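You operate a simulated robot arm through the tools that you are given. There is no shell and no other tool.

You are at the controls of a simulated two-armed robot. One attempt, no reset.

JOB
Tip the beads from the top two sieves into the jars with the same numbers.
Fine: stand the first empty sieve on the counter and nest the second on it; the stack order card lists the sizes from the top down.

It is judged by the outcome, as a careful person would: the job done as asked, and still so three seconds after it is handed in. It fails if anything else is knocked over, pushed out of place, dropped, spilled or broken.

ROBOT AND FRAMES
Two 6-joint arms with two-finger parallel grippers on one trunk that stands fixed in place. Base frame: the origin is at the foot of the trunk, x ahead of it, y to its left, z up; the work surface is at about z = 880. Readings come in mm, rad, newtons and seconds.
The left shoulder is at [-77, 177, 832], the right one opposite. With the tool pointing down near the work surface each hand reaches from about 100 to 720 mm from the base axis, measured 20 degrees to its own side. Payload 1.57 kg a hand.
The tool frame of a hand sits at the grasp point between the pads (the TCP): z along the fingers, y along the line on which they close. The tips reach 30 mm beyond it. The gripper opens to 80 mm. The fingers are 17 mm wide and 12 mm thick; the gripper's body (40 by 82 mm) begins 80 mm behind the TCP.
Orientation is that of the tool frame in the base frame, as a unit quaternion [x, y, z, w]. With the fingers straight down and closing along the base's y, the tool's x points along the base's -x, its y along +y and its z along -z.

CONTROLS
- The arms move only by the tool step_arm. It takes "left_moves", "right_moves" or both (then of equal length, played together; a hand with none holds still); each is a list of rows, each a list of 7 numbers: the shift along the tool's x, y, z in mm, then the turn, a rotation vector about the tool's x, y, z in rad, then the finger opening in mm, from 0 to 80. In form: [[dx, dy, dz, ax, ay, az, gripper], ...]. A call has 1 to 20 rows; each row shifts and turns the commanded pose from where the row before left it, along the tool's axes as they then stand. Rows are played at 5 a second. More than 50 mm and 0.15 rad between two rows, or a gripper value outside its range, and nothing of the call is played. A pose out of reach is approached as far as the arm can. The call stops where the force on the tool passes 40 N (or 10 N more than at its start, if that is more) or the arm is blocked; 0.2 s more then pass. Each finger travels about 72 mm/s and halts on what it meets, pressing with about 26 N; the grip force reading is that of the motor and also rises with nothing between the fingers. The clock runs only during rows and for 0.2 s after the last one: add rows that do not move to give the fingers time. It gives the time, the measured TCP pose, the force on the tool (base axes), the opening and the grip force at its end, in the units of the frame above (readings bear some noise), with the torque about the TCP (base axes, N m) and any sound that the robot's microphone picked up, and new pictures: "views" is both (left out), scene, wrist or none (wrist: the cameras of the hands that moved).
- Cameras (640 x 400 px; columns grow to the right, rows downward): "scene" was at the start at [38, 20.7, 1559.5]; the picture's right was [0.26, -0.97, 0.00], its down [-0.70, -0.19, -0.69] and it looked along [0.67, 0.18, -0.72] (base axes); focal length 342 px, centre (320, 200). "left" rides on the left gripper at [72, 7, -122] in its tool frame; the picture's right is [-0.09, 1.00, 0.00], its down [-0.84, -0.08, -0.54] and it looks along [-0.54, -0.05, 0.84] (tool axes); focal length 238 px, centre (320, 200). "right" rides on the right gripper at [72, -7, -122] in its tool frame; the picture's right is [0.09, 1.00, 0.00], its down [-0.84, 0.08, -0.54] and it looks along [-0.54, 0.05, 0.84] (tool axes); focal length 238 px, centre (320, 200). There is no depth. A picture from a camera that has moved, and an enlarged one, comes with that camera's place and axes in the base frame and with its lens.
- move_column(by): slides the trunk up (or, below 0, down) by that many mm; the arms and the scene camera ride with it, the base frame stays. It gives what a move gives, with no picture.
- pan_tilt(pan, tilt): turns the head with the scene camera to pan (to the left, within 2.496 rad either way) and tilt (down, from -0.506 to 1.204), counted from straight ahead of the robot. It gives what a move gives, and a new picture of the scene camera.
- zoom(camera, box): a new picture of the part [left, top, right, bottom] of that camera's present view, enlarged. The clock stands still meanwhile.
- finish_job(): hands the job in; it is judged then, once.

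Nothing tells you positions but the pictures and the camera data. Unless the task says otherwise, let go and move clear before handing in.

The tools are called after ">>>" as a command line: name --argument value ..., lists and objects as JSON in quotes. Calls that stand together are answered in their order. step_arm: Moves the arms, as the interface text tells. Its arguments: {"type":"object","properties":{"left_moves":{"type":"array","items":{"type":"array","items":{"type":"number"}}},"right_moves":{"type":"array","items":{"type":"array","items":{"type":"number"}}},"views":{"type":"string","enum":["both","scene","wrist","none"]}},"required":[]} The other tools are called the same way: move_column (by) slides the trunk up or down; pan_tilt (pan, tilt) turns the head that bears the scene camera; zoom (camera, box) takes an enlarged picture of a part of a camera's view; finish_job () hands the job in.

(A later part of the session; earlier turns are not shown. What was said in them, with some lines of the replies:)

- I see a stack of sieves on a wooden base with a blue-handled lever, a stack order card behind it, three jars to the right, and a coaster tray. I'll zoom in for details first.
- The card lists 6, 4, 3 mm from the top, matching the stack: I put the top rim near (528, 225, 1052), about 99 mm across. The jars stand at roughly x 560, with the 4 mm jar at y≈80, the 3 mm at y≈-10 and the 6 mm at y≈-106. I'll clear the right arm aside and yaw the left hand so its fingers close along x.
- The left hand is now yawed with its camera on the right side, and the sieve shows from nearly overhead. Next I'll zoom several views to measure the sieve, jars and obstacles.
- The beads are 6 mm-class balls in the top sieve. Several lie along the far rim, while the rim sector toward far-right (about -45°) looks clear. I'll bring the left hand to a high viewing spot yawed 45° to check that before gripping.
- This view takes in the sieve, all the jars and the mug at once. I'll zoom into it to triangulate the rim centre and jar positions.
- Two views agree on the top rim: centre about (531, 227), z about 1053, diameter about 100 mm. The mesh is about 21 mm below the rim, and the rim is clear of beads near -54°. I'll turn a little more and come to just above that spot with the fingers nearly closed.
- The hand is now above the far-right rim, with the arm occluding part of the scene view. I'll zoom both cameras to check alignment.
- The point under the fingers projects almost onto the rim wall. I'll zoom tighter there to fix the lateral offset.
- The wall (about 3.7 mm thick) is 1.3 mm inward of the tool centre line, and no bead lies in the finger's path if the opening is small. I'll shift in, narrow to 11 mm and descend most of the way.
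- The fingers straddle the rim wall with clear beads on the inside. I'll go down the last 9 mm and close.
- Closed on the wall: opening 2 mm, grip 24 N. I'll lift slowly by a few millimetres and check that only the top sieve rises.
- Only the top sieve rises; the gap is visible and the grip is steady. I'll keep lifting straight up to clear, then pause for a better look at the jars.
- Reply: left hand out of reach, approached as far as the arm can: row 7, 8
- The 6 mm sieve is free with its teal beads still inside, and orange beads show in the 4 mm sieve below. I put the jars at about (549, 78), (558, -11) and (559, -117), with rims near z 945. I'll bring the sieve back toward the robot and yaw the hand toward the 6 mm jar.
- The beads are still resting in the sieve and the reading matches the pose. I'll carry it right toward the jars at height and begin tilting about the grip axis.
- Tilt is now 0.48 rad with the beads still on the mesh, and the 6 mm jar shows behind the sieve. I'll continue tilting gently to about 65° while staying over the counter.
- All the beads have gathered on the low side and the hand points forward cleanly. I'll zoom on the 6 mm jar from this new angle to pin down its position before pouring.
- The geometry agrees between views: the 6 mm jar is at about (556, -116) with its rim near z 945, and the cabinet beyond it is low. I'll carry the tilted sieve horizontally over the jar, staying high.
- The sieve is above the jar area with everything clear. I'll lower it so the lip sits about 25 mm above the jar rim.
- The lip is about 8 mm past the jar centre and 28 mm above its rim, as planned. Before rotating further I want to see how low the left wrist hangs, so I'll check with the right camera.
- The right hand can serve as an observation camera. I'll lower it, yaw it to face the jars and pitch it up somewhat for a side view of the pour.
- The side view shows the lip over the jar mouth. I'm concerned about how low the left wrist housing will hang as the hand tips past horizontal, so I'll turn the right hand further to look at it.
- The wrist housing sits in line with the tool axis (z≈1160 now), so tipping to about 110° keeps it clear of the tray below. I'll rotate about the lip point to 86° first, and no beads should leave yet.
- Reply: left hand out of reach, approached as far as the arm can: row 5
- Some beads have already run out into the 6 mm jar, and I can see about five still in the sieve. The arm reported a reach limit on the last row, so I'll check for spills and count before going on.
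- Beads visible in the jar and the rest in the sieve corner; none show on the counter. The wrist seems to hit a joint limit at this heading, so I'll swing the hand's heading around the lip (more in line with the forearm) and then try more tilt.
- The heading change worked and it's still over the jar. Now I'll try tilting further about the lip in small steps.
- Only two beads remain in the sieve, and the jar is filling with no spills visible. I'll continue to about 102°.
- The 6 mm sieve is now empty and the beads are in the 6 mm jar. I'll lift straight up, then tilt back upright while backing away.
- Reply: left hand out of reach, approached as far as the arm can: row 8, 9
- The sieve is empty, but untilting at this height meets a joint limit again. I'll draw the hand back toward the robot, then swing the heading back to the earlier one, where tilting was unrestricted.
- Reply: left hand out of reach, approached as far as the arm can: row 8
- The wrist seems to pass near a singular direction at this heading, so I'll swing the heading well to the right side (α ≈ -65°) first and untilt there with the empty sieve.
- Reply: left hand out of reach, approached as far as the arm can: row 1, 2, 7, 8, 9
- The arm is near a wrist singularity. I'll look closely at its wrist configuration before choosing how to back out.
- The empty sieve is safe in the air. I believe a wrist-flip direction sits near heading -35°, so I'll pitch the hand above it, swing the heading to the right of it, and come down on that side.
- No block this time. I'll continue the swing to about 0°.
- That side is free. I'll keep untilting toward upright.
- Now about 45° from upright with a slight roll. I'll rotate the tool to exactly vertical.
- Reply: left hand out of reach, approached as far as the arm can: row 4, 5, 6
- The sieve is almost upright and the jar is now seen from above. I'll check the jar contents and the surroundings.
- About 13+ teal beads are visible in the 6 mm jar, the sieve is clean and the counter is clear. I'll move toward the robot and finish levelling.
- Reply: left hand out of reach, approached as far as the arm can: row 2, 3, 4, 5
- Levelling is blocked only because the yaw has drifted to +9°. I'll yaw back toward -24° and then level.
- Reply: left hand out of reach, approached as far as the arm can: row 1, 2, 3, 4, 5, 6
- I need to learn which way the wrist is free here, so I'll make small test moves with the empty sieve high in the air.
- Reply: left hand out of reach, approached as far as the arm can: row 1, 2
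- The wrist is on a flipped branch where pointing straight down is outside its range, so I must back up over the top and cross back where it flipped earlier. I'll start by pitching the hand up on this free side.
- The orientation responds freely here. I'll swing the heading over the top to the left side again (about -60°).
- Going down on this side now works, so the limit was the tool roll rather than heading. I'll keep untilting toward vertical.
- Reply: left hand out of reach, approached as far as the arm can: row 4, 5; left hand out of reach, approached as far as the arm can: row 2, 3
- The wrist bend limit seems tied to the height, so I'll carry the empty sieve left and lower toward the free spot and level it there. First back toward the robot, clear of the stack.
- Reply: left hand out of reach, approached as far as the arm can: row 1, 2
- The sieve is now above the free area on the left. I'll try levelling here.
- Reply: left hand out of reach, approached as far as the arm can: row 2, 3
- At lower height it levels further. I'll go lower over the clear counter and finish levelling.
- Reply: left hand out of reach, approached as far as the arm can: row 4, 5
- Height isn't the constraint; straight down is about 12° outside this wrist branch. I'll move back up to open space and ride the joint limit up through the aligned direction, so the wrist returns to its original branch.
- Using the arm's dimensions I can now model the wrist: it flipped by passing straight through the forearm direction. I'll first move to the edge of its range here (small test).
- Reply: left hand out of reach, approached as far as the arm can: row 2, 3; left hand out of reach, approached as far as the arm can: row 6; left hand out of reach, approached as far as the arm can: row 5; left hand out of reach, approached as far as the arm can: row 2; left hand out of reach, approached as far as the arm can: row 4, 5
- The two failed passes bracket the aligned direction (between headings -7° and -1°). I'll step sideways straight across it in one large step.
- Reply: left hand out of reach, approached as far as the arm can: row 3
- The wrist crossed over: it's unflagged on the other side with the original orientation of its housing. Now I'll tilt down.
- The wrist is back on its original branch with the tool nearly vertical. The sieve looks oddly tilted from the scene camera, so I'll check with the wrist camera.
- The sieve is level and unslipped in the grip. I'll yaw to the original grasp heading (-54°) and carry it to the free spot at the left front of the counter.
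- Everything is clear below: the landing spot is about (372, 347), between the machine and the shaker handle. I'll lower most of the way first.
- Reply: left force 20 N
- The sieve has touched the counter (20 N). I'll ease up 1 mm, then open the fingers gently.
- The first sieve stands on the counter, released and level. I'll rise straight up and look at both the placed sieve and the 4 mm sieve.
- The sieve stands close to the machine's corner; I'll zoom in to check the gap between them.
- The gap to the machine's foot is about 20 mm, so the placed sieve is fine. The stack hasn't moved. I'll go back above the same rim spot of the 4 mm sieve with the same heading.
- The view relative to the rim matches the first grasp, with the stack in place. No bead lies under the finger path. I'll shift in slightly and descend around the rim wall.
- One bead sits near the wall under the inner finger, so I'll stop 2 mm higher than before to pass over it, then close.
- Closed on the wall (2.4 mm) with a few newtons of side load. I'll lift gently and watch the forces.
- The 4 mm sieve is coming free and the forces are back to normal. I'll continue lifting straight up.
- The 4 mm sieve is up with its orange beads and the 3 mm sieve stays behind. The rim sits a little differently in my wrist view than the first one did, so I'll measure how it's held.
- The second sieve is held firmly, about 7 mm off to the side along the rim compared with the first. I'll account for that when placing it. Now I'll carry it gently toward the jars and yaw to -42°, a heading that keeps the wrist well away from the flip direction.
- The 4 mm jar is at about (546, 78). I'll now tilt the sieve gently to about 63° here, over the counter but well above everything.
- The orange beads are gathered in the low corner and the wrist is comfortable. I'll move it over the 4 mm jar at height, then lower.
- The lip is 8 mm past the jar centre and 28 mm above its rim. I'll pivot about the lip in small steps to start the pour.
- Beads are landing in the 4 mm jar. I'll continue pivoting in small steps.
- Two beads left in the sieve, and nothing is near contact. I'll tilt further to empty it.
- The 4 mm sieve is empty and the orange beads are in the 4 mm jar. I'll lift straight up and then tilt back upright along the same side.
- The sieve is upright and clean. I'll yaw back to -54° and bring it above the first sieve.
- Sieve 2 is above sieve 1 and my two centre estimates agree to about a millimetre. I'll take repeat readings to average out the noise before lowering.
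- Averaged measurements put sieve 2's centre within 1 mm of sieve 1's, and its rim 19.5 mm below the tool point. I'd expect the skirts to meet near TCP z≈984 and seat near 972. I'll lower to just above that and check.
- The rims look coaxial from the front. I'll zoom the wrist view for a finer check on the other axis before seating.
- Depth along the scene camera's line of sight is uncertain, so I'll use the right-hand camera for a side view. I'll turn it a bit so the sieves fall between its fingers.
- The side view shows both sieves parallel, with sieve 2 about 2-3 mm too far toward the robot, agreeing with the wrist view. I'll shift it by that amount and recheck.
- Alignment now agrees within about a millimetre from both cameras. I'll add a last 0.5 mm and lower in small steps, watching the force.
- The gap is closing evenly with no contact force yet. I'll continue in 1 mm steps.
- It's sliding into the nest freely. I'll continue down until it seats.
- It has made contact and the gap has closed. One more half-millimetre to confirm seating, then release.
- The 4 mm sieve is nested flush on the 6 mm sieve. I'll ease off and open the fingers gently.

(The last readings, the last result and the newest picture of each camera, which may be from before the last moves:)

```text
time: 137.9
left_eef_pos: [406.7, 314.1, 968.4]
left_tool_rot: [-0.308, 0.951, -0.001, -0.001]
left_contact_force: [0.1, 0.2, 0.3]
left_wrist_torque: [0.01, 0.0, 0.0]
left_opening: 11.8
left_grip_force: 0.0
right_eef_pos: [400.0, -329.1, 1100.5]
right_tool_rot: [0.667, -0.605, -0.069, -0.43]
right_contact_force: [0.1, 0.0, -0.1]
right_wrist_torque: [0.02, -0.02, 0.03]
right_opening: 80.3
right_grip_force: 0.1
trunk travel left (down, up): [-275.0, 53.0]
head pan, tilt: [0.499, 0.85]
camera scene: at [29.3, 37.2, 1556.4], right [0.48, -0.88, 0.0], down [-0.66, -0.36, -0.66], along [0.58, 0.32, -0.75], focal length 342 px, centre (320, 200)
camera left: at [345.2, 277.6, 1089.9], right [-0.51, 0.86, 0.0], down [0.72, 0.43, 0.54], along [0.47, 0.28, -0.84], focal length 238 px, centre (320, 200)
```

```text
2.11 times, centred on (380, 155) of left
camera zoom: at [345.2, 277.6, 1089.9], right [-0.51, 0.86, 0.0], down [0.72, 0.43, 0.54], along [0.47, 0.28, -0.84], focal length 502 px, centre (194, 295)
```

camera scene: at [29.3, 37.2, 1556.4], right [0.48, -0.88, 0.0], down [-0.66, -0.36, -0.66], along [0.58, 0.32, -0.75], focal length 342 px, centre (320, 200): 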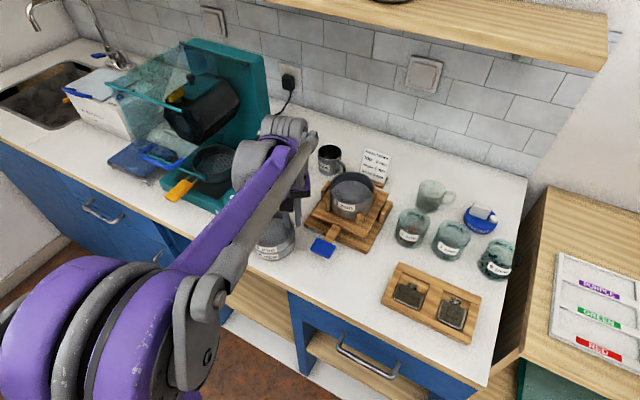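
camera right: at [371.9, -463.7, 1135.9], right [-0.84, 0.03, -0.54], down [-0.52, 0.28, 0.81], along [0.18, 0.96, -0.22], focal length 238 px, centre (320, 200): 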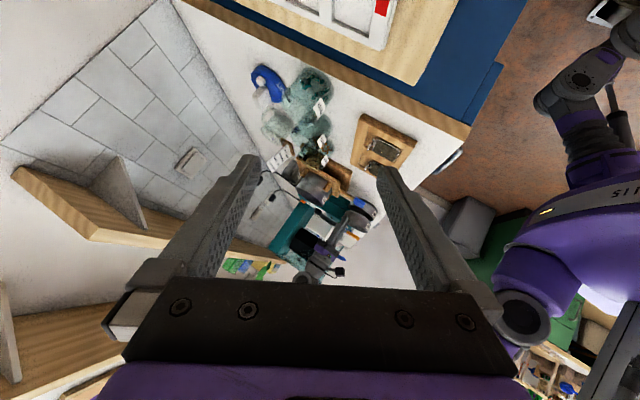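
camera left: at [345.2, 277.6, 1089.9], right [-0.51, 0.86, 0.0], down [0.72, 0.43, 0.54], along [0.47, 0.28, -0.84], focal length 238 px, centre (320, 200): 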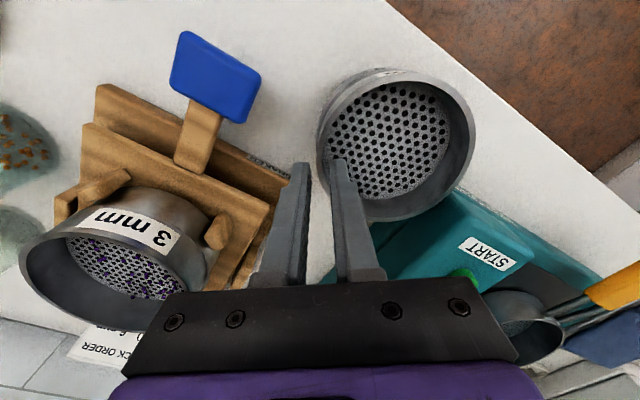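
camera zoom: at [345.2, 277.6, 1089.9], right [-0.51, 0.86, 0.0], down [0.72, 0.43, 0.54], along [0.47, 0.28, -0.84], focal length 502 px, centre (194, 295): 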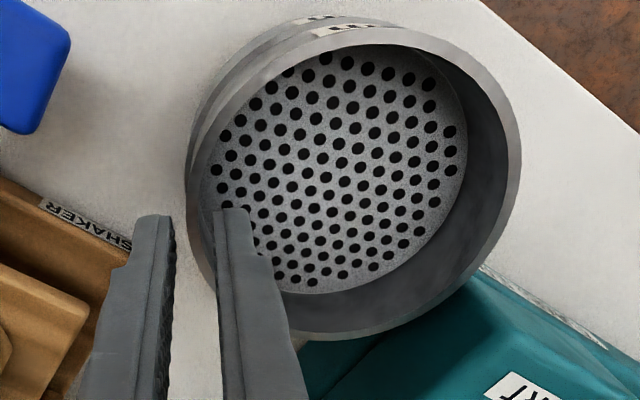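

Released with zero contact force. I'll rise straight up, slowly at first.

>>> step_arm --left_moves '[[0, 0, -5, 0, 0, 0, 12], [0, 0, -8, 0, 0, 0, 12], [0, 0, -15, 0, 0, 0, 12], [0, 0, -35, 0, 0, 0, 12], [0, 0, -45, 0, 0, 0, 12], [0, 0, -45, 0, 0, 0, 12], [0, 0, -40, 0, 0, 0, 12], [0, 0, 0, 0, 0, 0, 12]]' --views "both"

>>> zoom --camera "left" --box '[290, 50, 470, 200]'

>>> zoom --camera "right" --box '[330, 185, 394, 245]'

>>> zoom --camera "scene" --box '[230, 190, 330, 280]'

```text
time: 139.7
left_eef_pos: [407.6, 312.4, 1160.2]
left_tool_rot: [-0.308, 0.952, 0.0, -0.001]
left_contact_force: [-0.1, -0.1, -0.5]
left_wrist_torque: [0.0, 0.02, 0.03]
left_opening: 12.0
left_grip_force: 0.0
right_eef_pos: [400.8, -329.1, 1100.9]
right_tool_rot: [0.667, -0.605, -0.069, -0.429]
right_contact_force: [-0.7, 0.9, -0.1]
right_wrist_torque: [0.0, -0.01, 0.02]
right_opening: 79.9
right_grip_force: 0.0
trunk travel left (down, up): [-275.0, 53.0]
head pan, tilt: [0.499, 0.85]
camera scene: at [29.3, 37.3, 1556.4], right [0.48, -0.88, 0.0], down [-0.66, -0.36, -0.66], along [0.58, 0.32, -0.75], focal length 342 px, centre (320, 200)
camera left: at [344.9, 276.3, 1282.4], right [-0.51, 0.86, 0.0], down [0.72, 0.43, 0.54], along [0.47, 0.28, -0.84], focal length 238 px, centre (320, 200)
```

scene: 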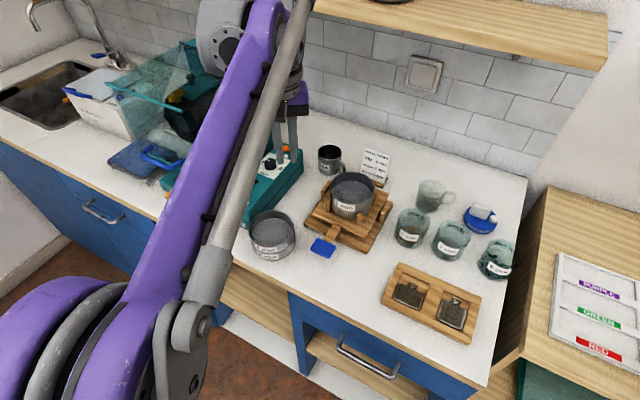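
left: 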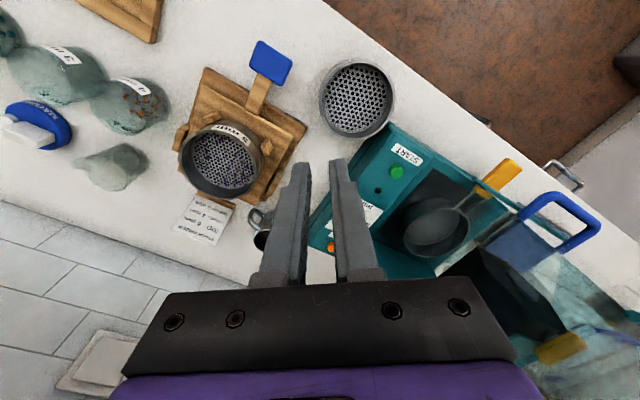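

```text
2.67 times, centred on (380, 125) of left
camera zoom: at [344.9, 276.3, 1282.4], right [-0.51, 0.86, 0.0], down [0.72, 0.43, 0.54], along [0.47, 0.28, -0.84], focal length 636 px, centre (160, 400)
```

zoom: 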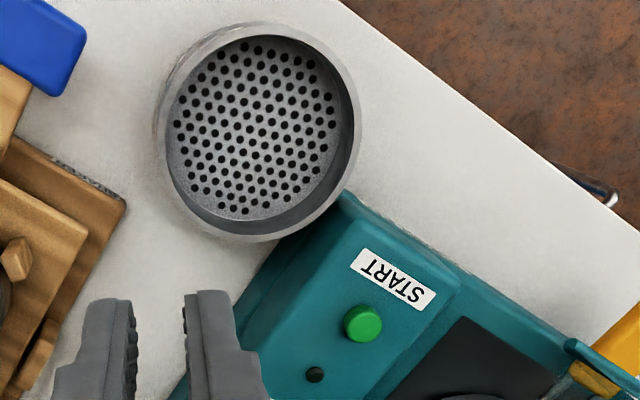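

```text
6.67 times, centred on (362, 215) of right
camera zoom: at [371.8, -463.6, 1135.8], right [-0.84, 0.03, -0.54], down [-0.51, 0.28, 0.81], along [0.18, 0.96, -0.22], focal length 1589 px, centre (40, 100)
```

zoom: 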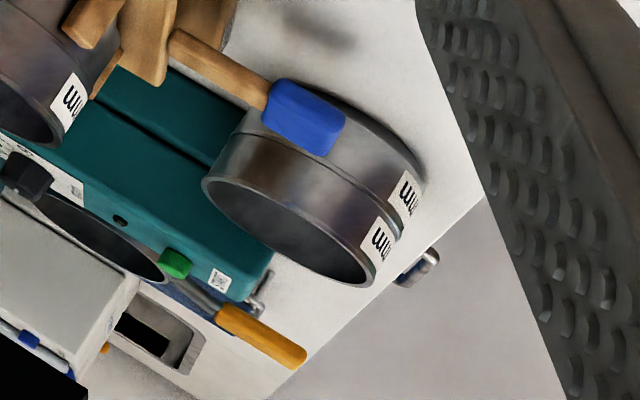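

```text
4.44 times, centred on (280, 235) of scene
camera zoom: at [29.3, 37.3, 1556.4], right [0.48, -0.88, 0.0], down [-0.66, -0.36, -0.66], along [0.58, 0.32, -0.75], focal length 1520 px, centre (498, 44)
```

zoom: 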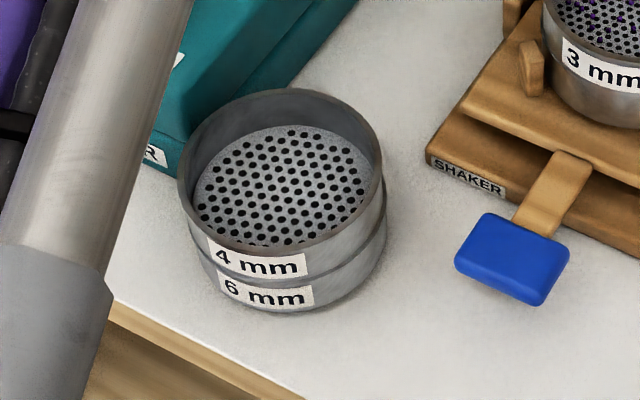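

The two sieves are nested flush and free of the hand. I'll move the left arm aside and survey the whole counter for stray beads or moved objects.

>>> step_arm --left_moves '[[20, 10, -15, 0, 0, 0, 40], [30, 10, -15, 0, 0, 0, 60], [30, 10, -10, 0, 0, 0, 60], [0, 0, 0, 0, 0, 0, 60]]' --views "both"

>>> pan_tilt --pan 0.1 --tilt 0.8

```text
time: 140.7
left_eef_pos: [325.6, 291.7, 1199.9]
left_tool_rot: [-0.308, 0.951, -0.001, 0.0]
left_contact_force: [0.6, -0.1, 0.2]
left_wrist_torque: [0.0, 0.03, -0.02]
left_opening: 60.0
left_grip_force: 0.1
right_eef_pos: [400.8, -329.1, 1100.9]
right_tool_rot: [0.667, -0.606, -0.069, -0.428]
right_contact_force: [-0.1, -0.6, 0.2]
right_wrist_torque: [0.02, 0.01, 0.01]
right_opening: 80.1
right_grip_force: 0.1
trunk travel left (down, up): [-275.0, 53.0]
head pan, tilt: [0.499, 0.85]
camera scene: at [30.2, 37.5, 1556.4], right [0.48, -0.88, 0.0], down [-0.66, -0.36, -0.66], along [0.58, 0.32, -0.75], focal length 342 px, centre (320, 200)
camera left: at [262.4, 255.8, 1321.8], right [-0.51, 0.86, 0.0], down [0.72, 0.43, 0.54], along [0.47, 0.28, -0.84], focal length 238 px, centre (320, 200)
```

scene: 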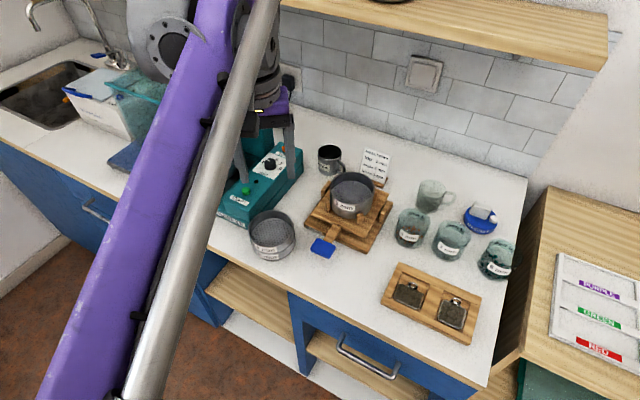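
left: 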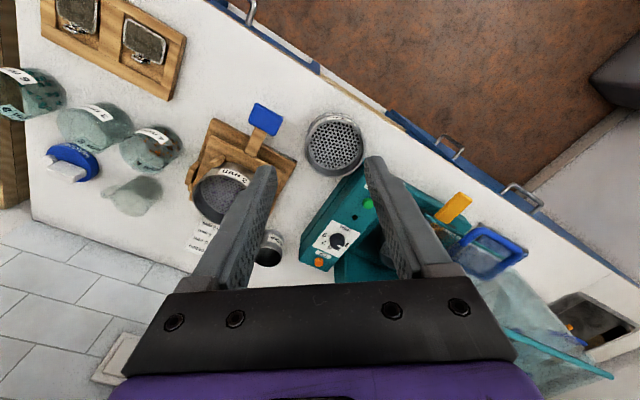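

```text
time: 141.6
left_eef_pos: [324.8, 293.6, 1199.3]
left_tool_rot: [-0.308, 0.951, 0.0, -0.001]
left_contact_force: [0.4, 0.2, -0.9]
left_wrist_torque: [0.01, -0.03, -0.01]
left_opening: 59.9
left_grip_force: 0.1
right_eef_pos: [399.4, -328.2, 1099.9]
right_tool_rot: [0.667, -0.605, -0.069, -0.429]
right_contact_force: [0.6, 0.0, -0.1]
right_wrist_torque: [0.0, 0.02, -0.01]
right_opening: 80.0
right_grip_force: 0.1
trunk travel left (down, up): [-275.0, 53.0]
head pan, tilt: [0.099, 0.799]
camera scene: at [41.0, 7.9, 1560.4], right [0.1, -0.99, 0.0], down [-0.71, -0.07, -0.7], along [0.69, 0.07, -0.72], focal length 342 px, centre (320, 200)
```

scene: 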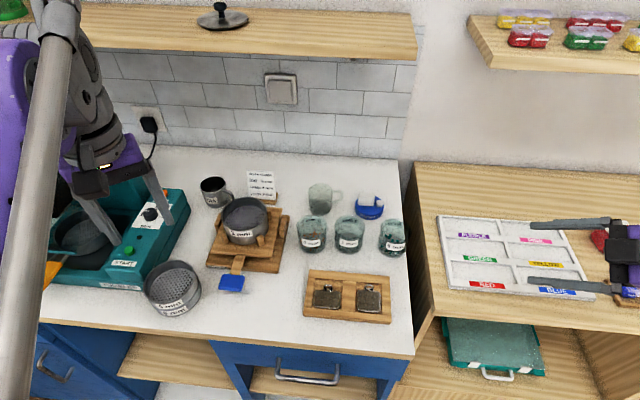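

>>> zoom --camera "scene" --box '[270, 170, 430, 290]'

>>> zoom --camera "scene" --box '[120, 160, 310, 330]'

>>> zoom --camera "scene" --box '[200, 250, 430, 380]'

>>> zoom --camera "scene" --box '[290, 205, 420, 265]'

```text
3.33 times, centred on (350, 230) of scene
camera zoom: at [41.0, 7.9, 1560.4], right [0.1, -0.99, 0.0], down [-0.71, -0.07, -0.7], along [0.69, 0.07, -0.72], focal length 1140 px, centre (220, 100)
```

zoom: 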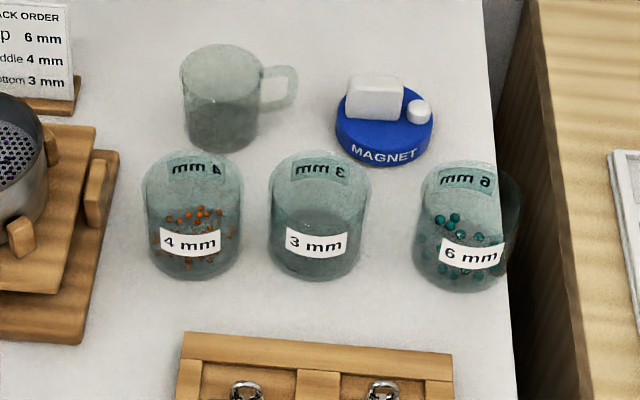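

```text
2.35 times, centred on (215, 245) of scene
camera zoom: at [41.0, 7.9, 1560.4], right [0.1, -0.99, 0.0], down [-0.71, -0.07, -0.7], along [0.69, 0.07, -0.72], focal length 805 px, centre (567, 94)
```

zoom: 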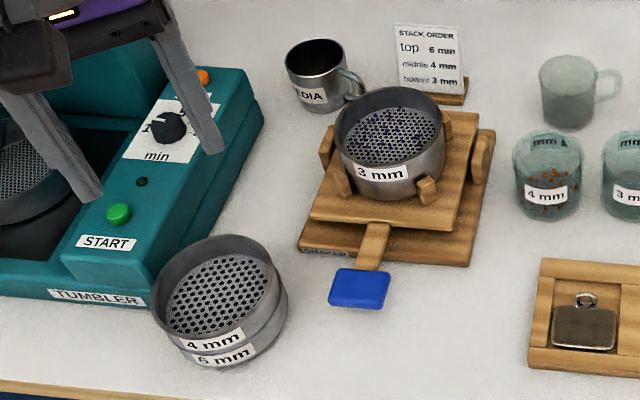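

```text
2.78 times, centred on (315, 315) of scene
camera zoom: at [41.0, 7.9, 1560.4], right [0.1, -0.99, 0.0], down [-0.71, -0.07, -0.7], along [0.69, 0.07, -0.72], focal length 952 px, centre (334, -120)
```

zoom: 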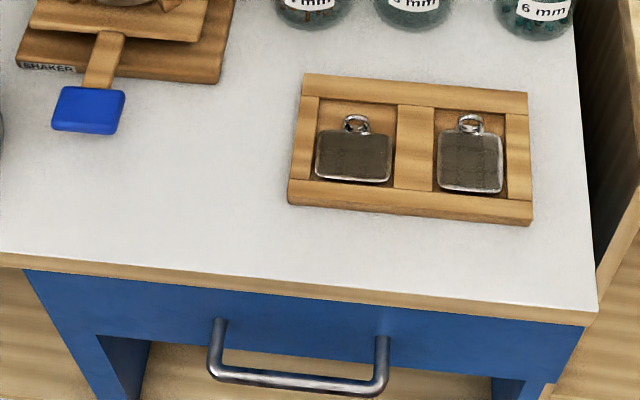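

```text
4.92 times, centred on (355, 235) of scene
camera zoom: at [41.0, 7.9, 1560.4], right [0.1, -0.99, 0.0], down [-0.71, -0.07, -0.7], along [0.69, 0.07, -0.72], focal length 1684 px, centre (148, 28)
```

zoom: 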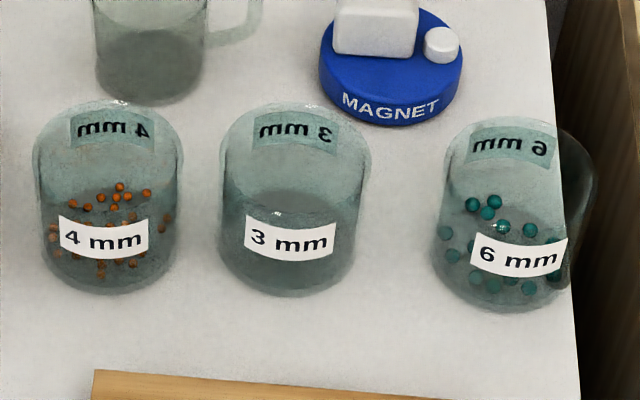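

Both jars hold the right beads: teal in 6 mm, orange in 4 mm, with the 3 mm jar still empty. The 4 mm sieve is nested on the 6 mm sieve, the counter shows no stray beads, nothing else has visibly moved, and both hands are clear. I'm handing the job in.

>>> finish_job

```text
The job is handed in.
```

The job is done and handed in. I don't have the verdict.

- **6 mm sieve:** its teal beads are in the 6 mm jar, and the empty sieve stands on the left front of the counter.
- **4 mm sieve:** its orange beads are in the 4 mm jar, and the empty sieve is nested flush on the 6 mm one.
- **Bead count:** I counted 16 teal beads before the pour but could not see all of them at once in the jar. I saw no beads on the counter, and both sieves looked empty.
- **Everything else:** the 3 mm sieve is still in the shaker, the 3 mm jar is still empty, and nothing else looked moved. Both hands are empty and clear.

The sieve pair is close to the tumbler, about 20 mm from its corner by my estimate, and not touching it.
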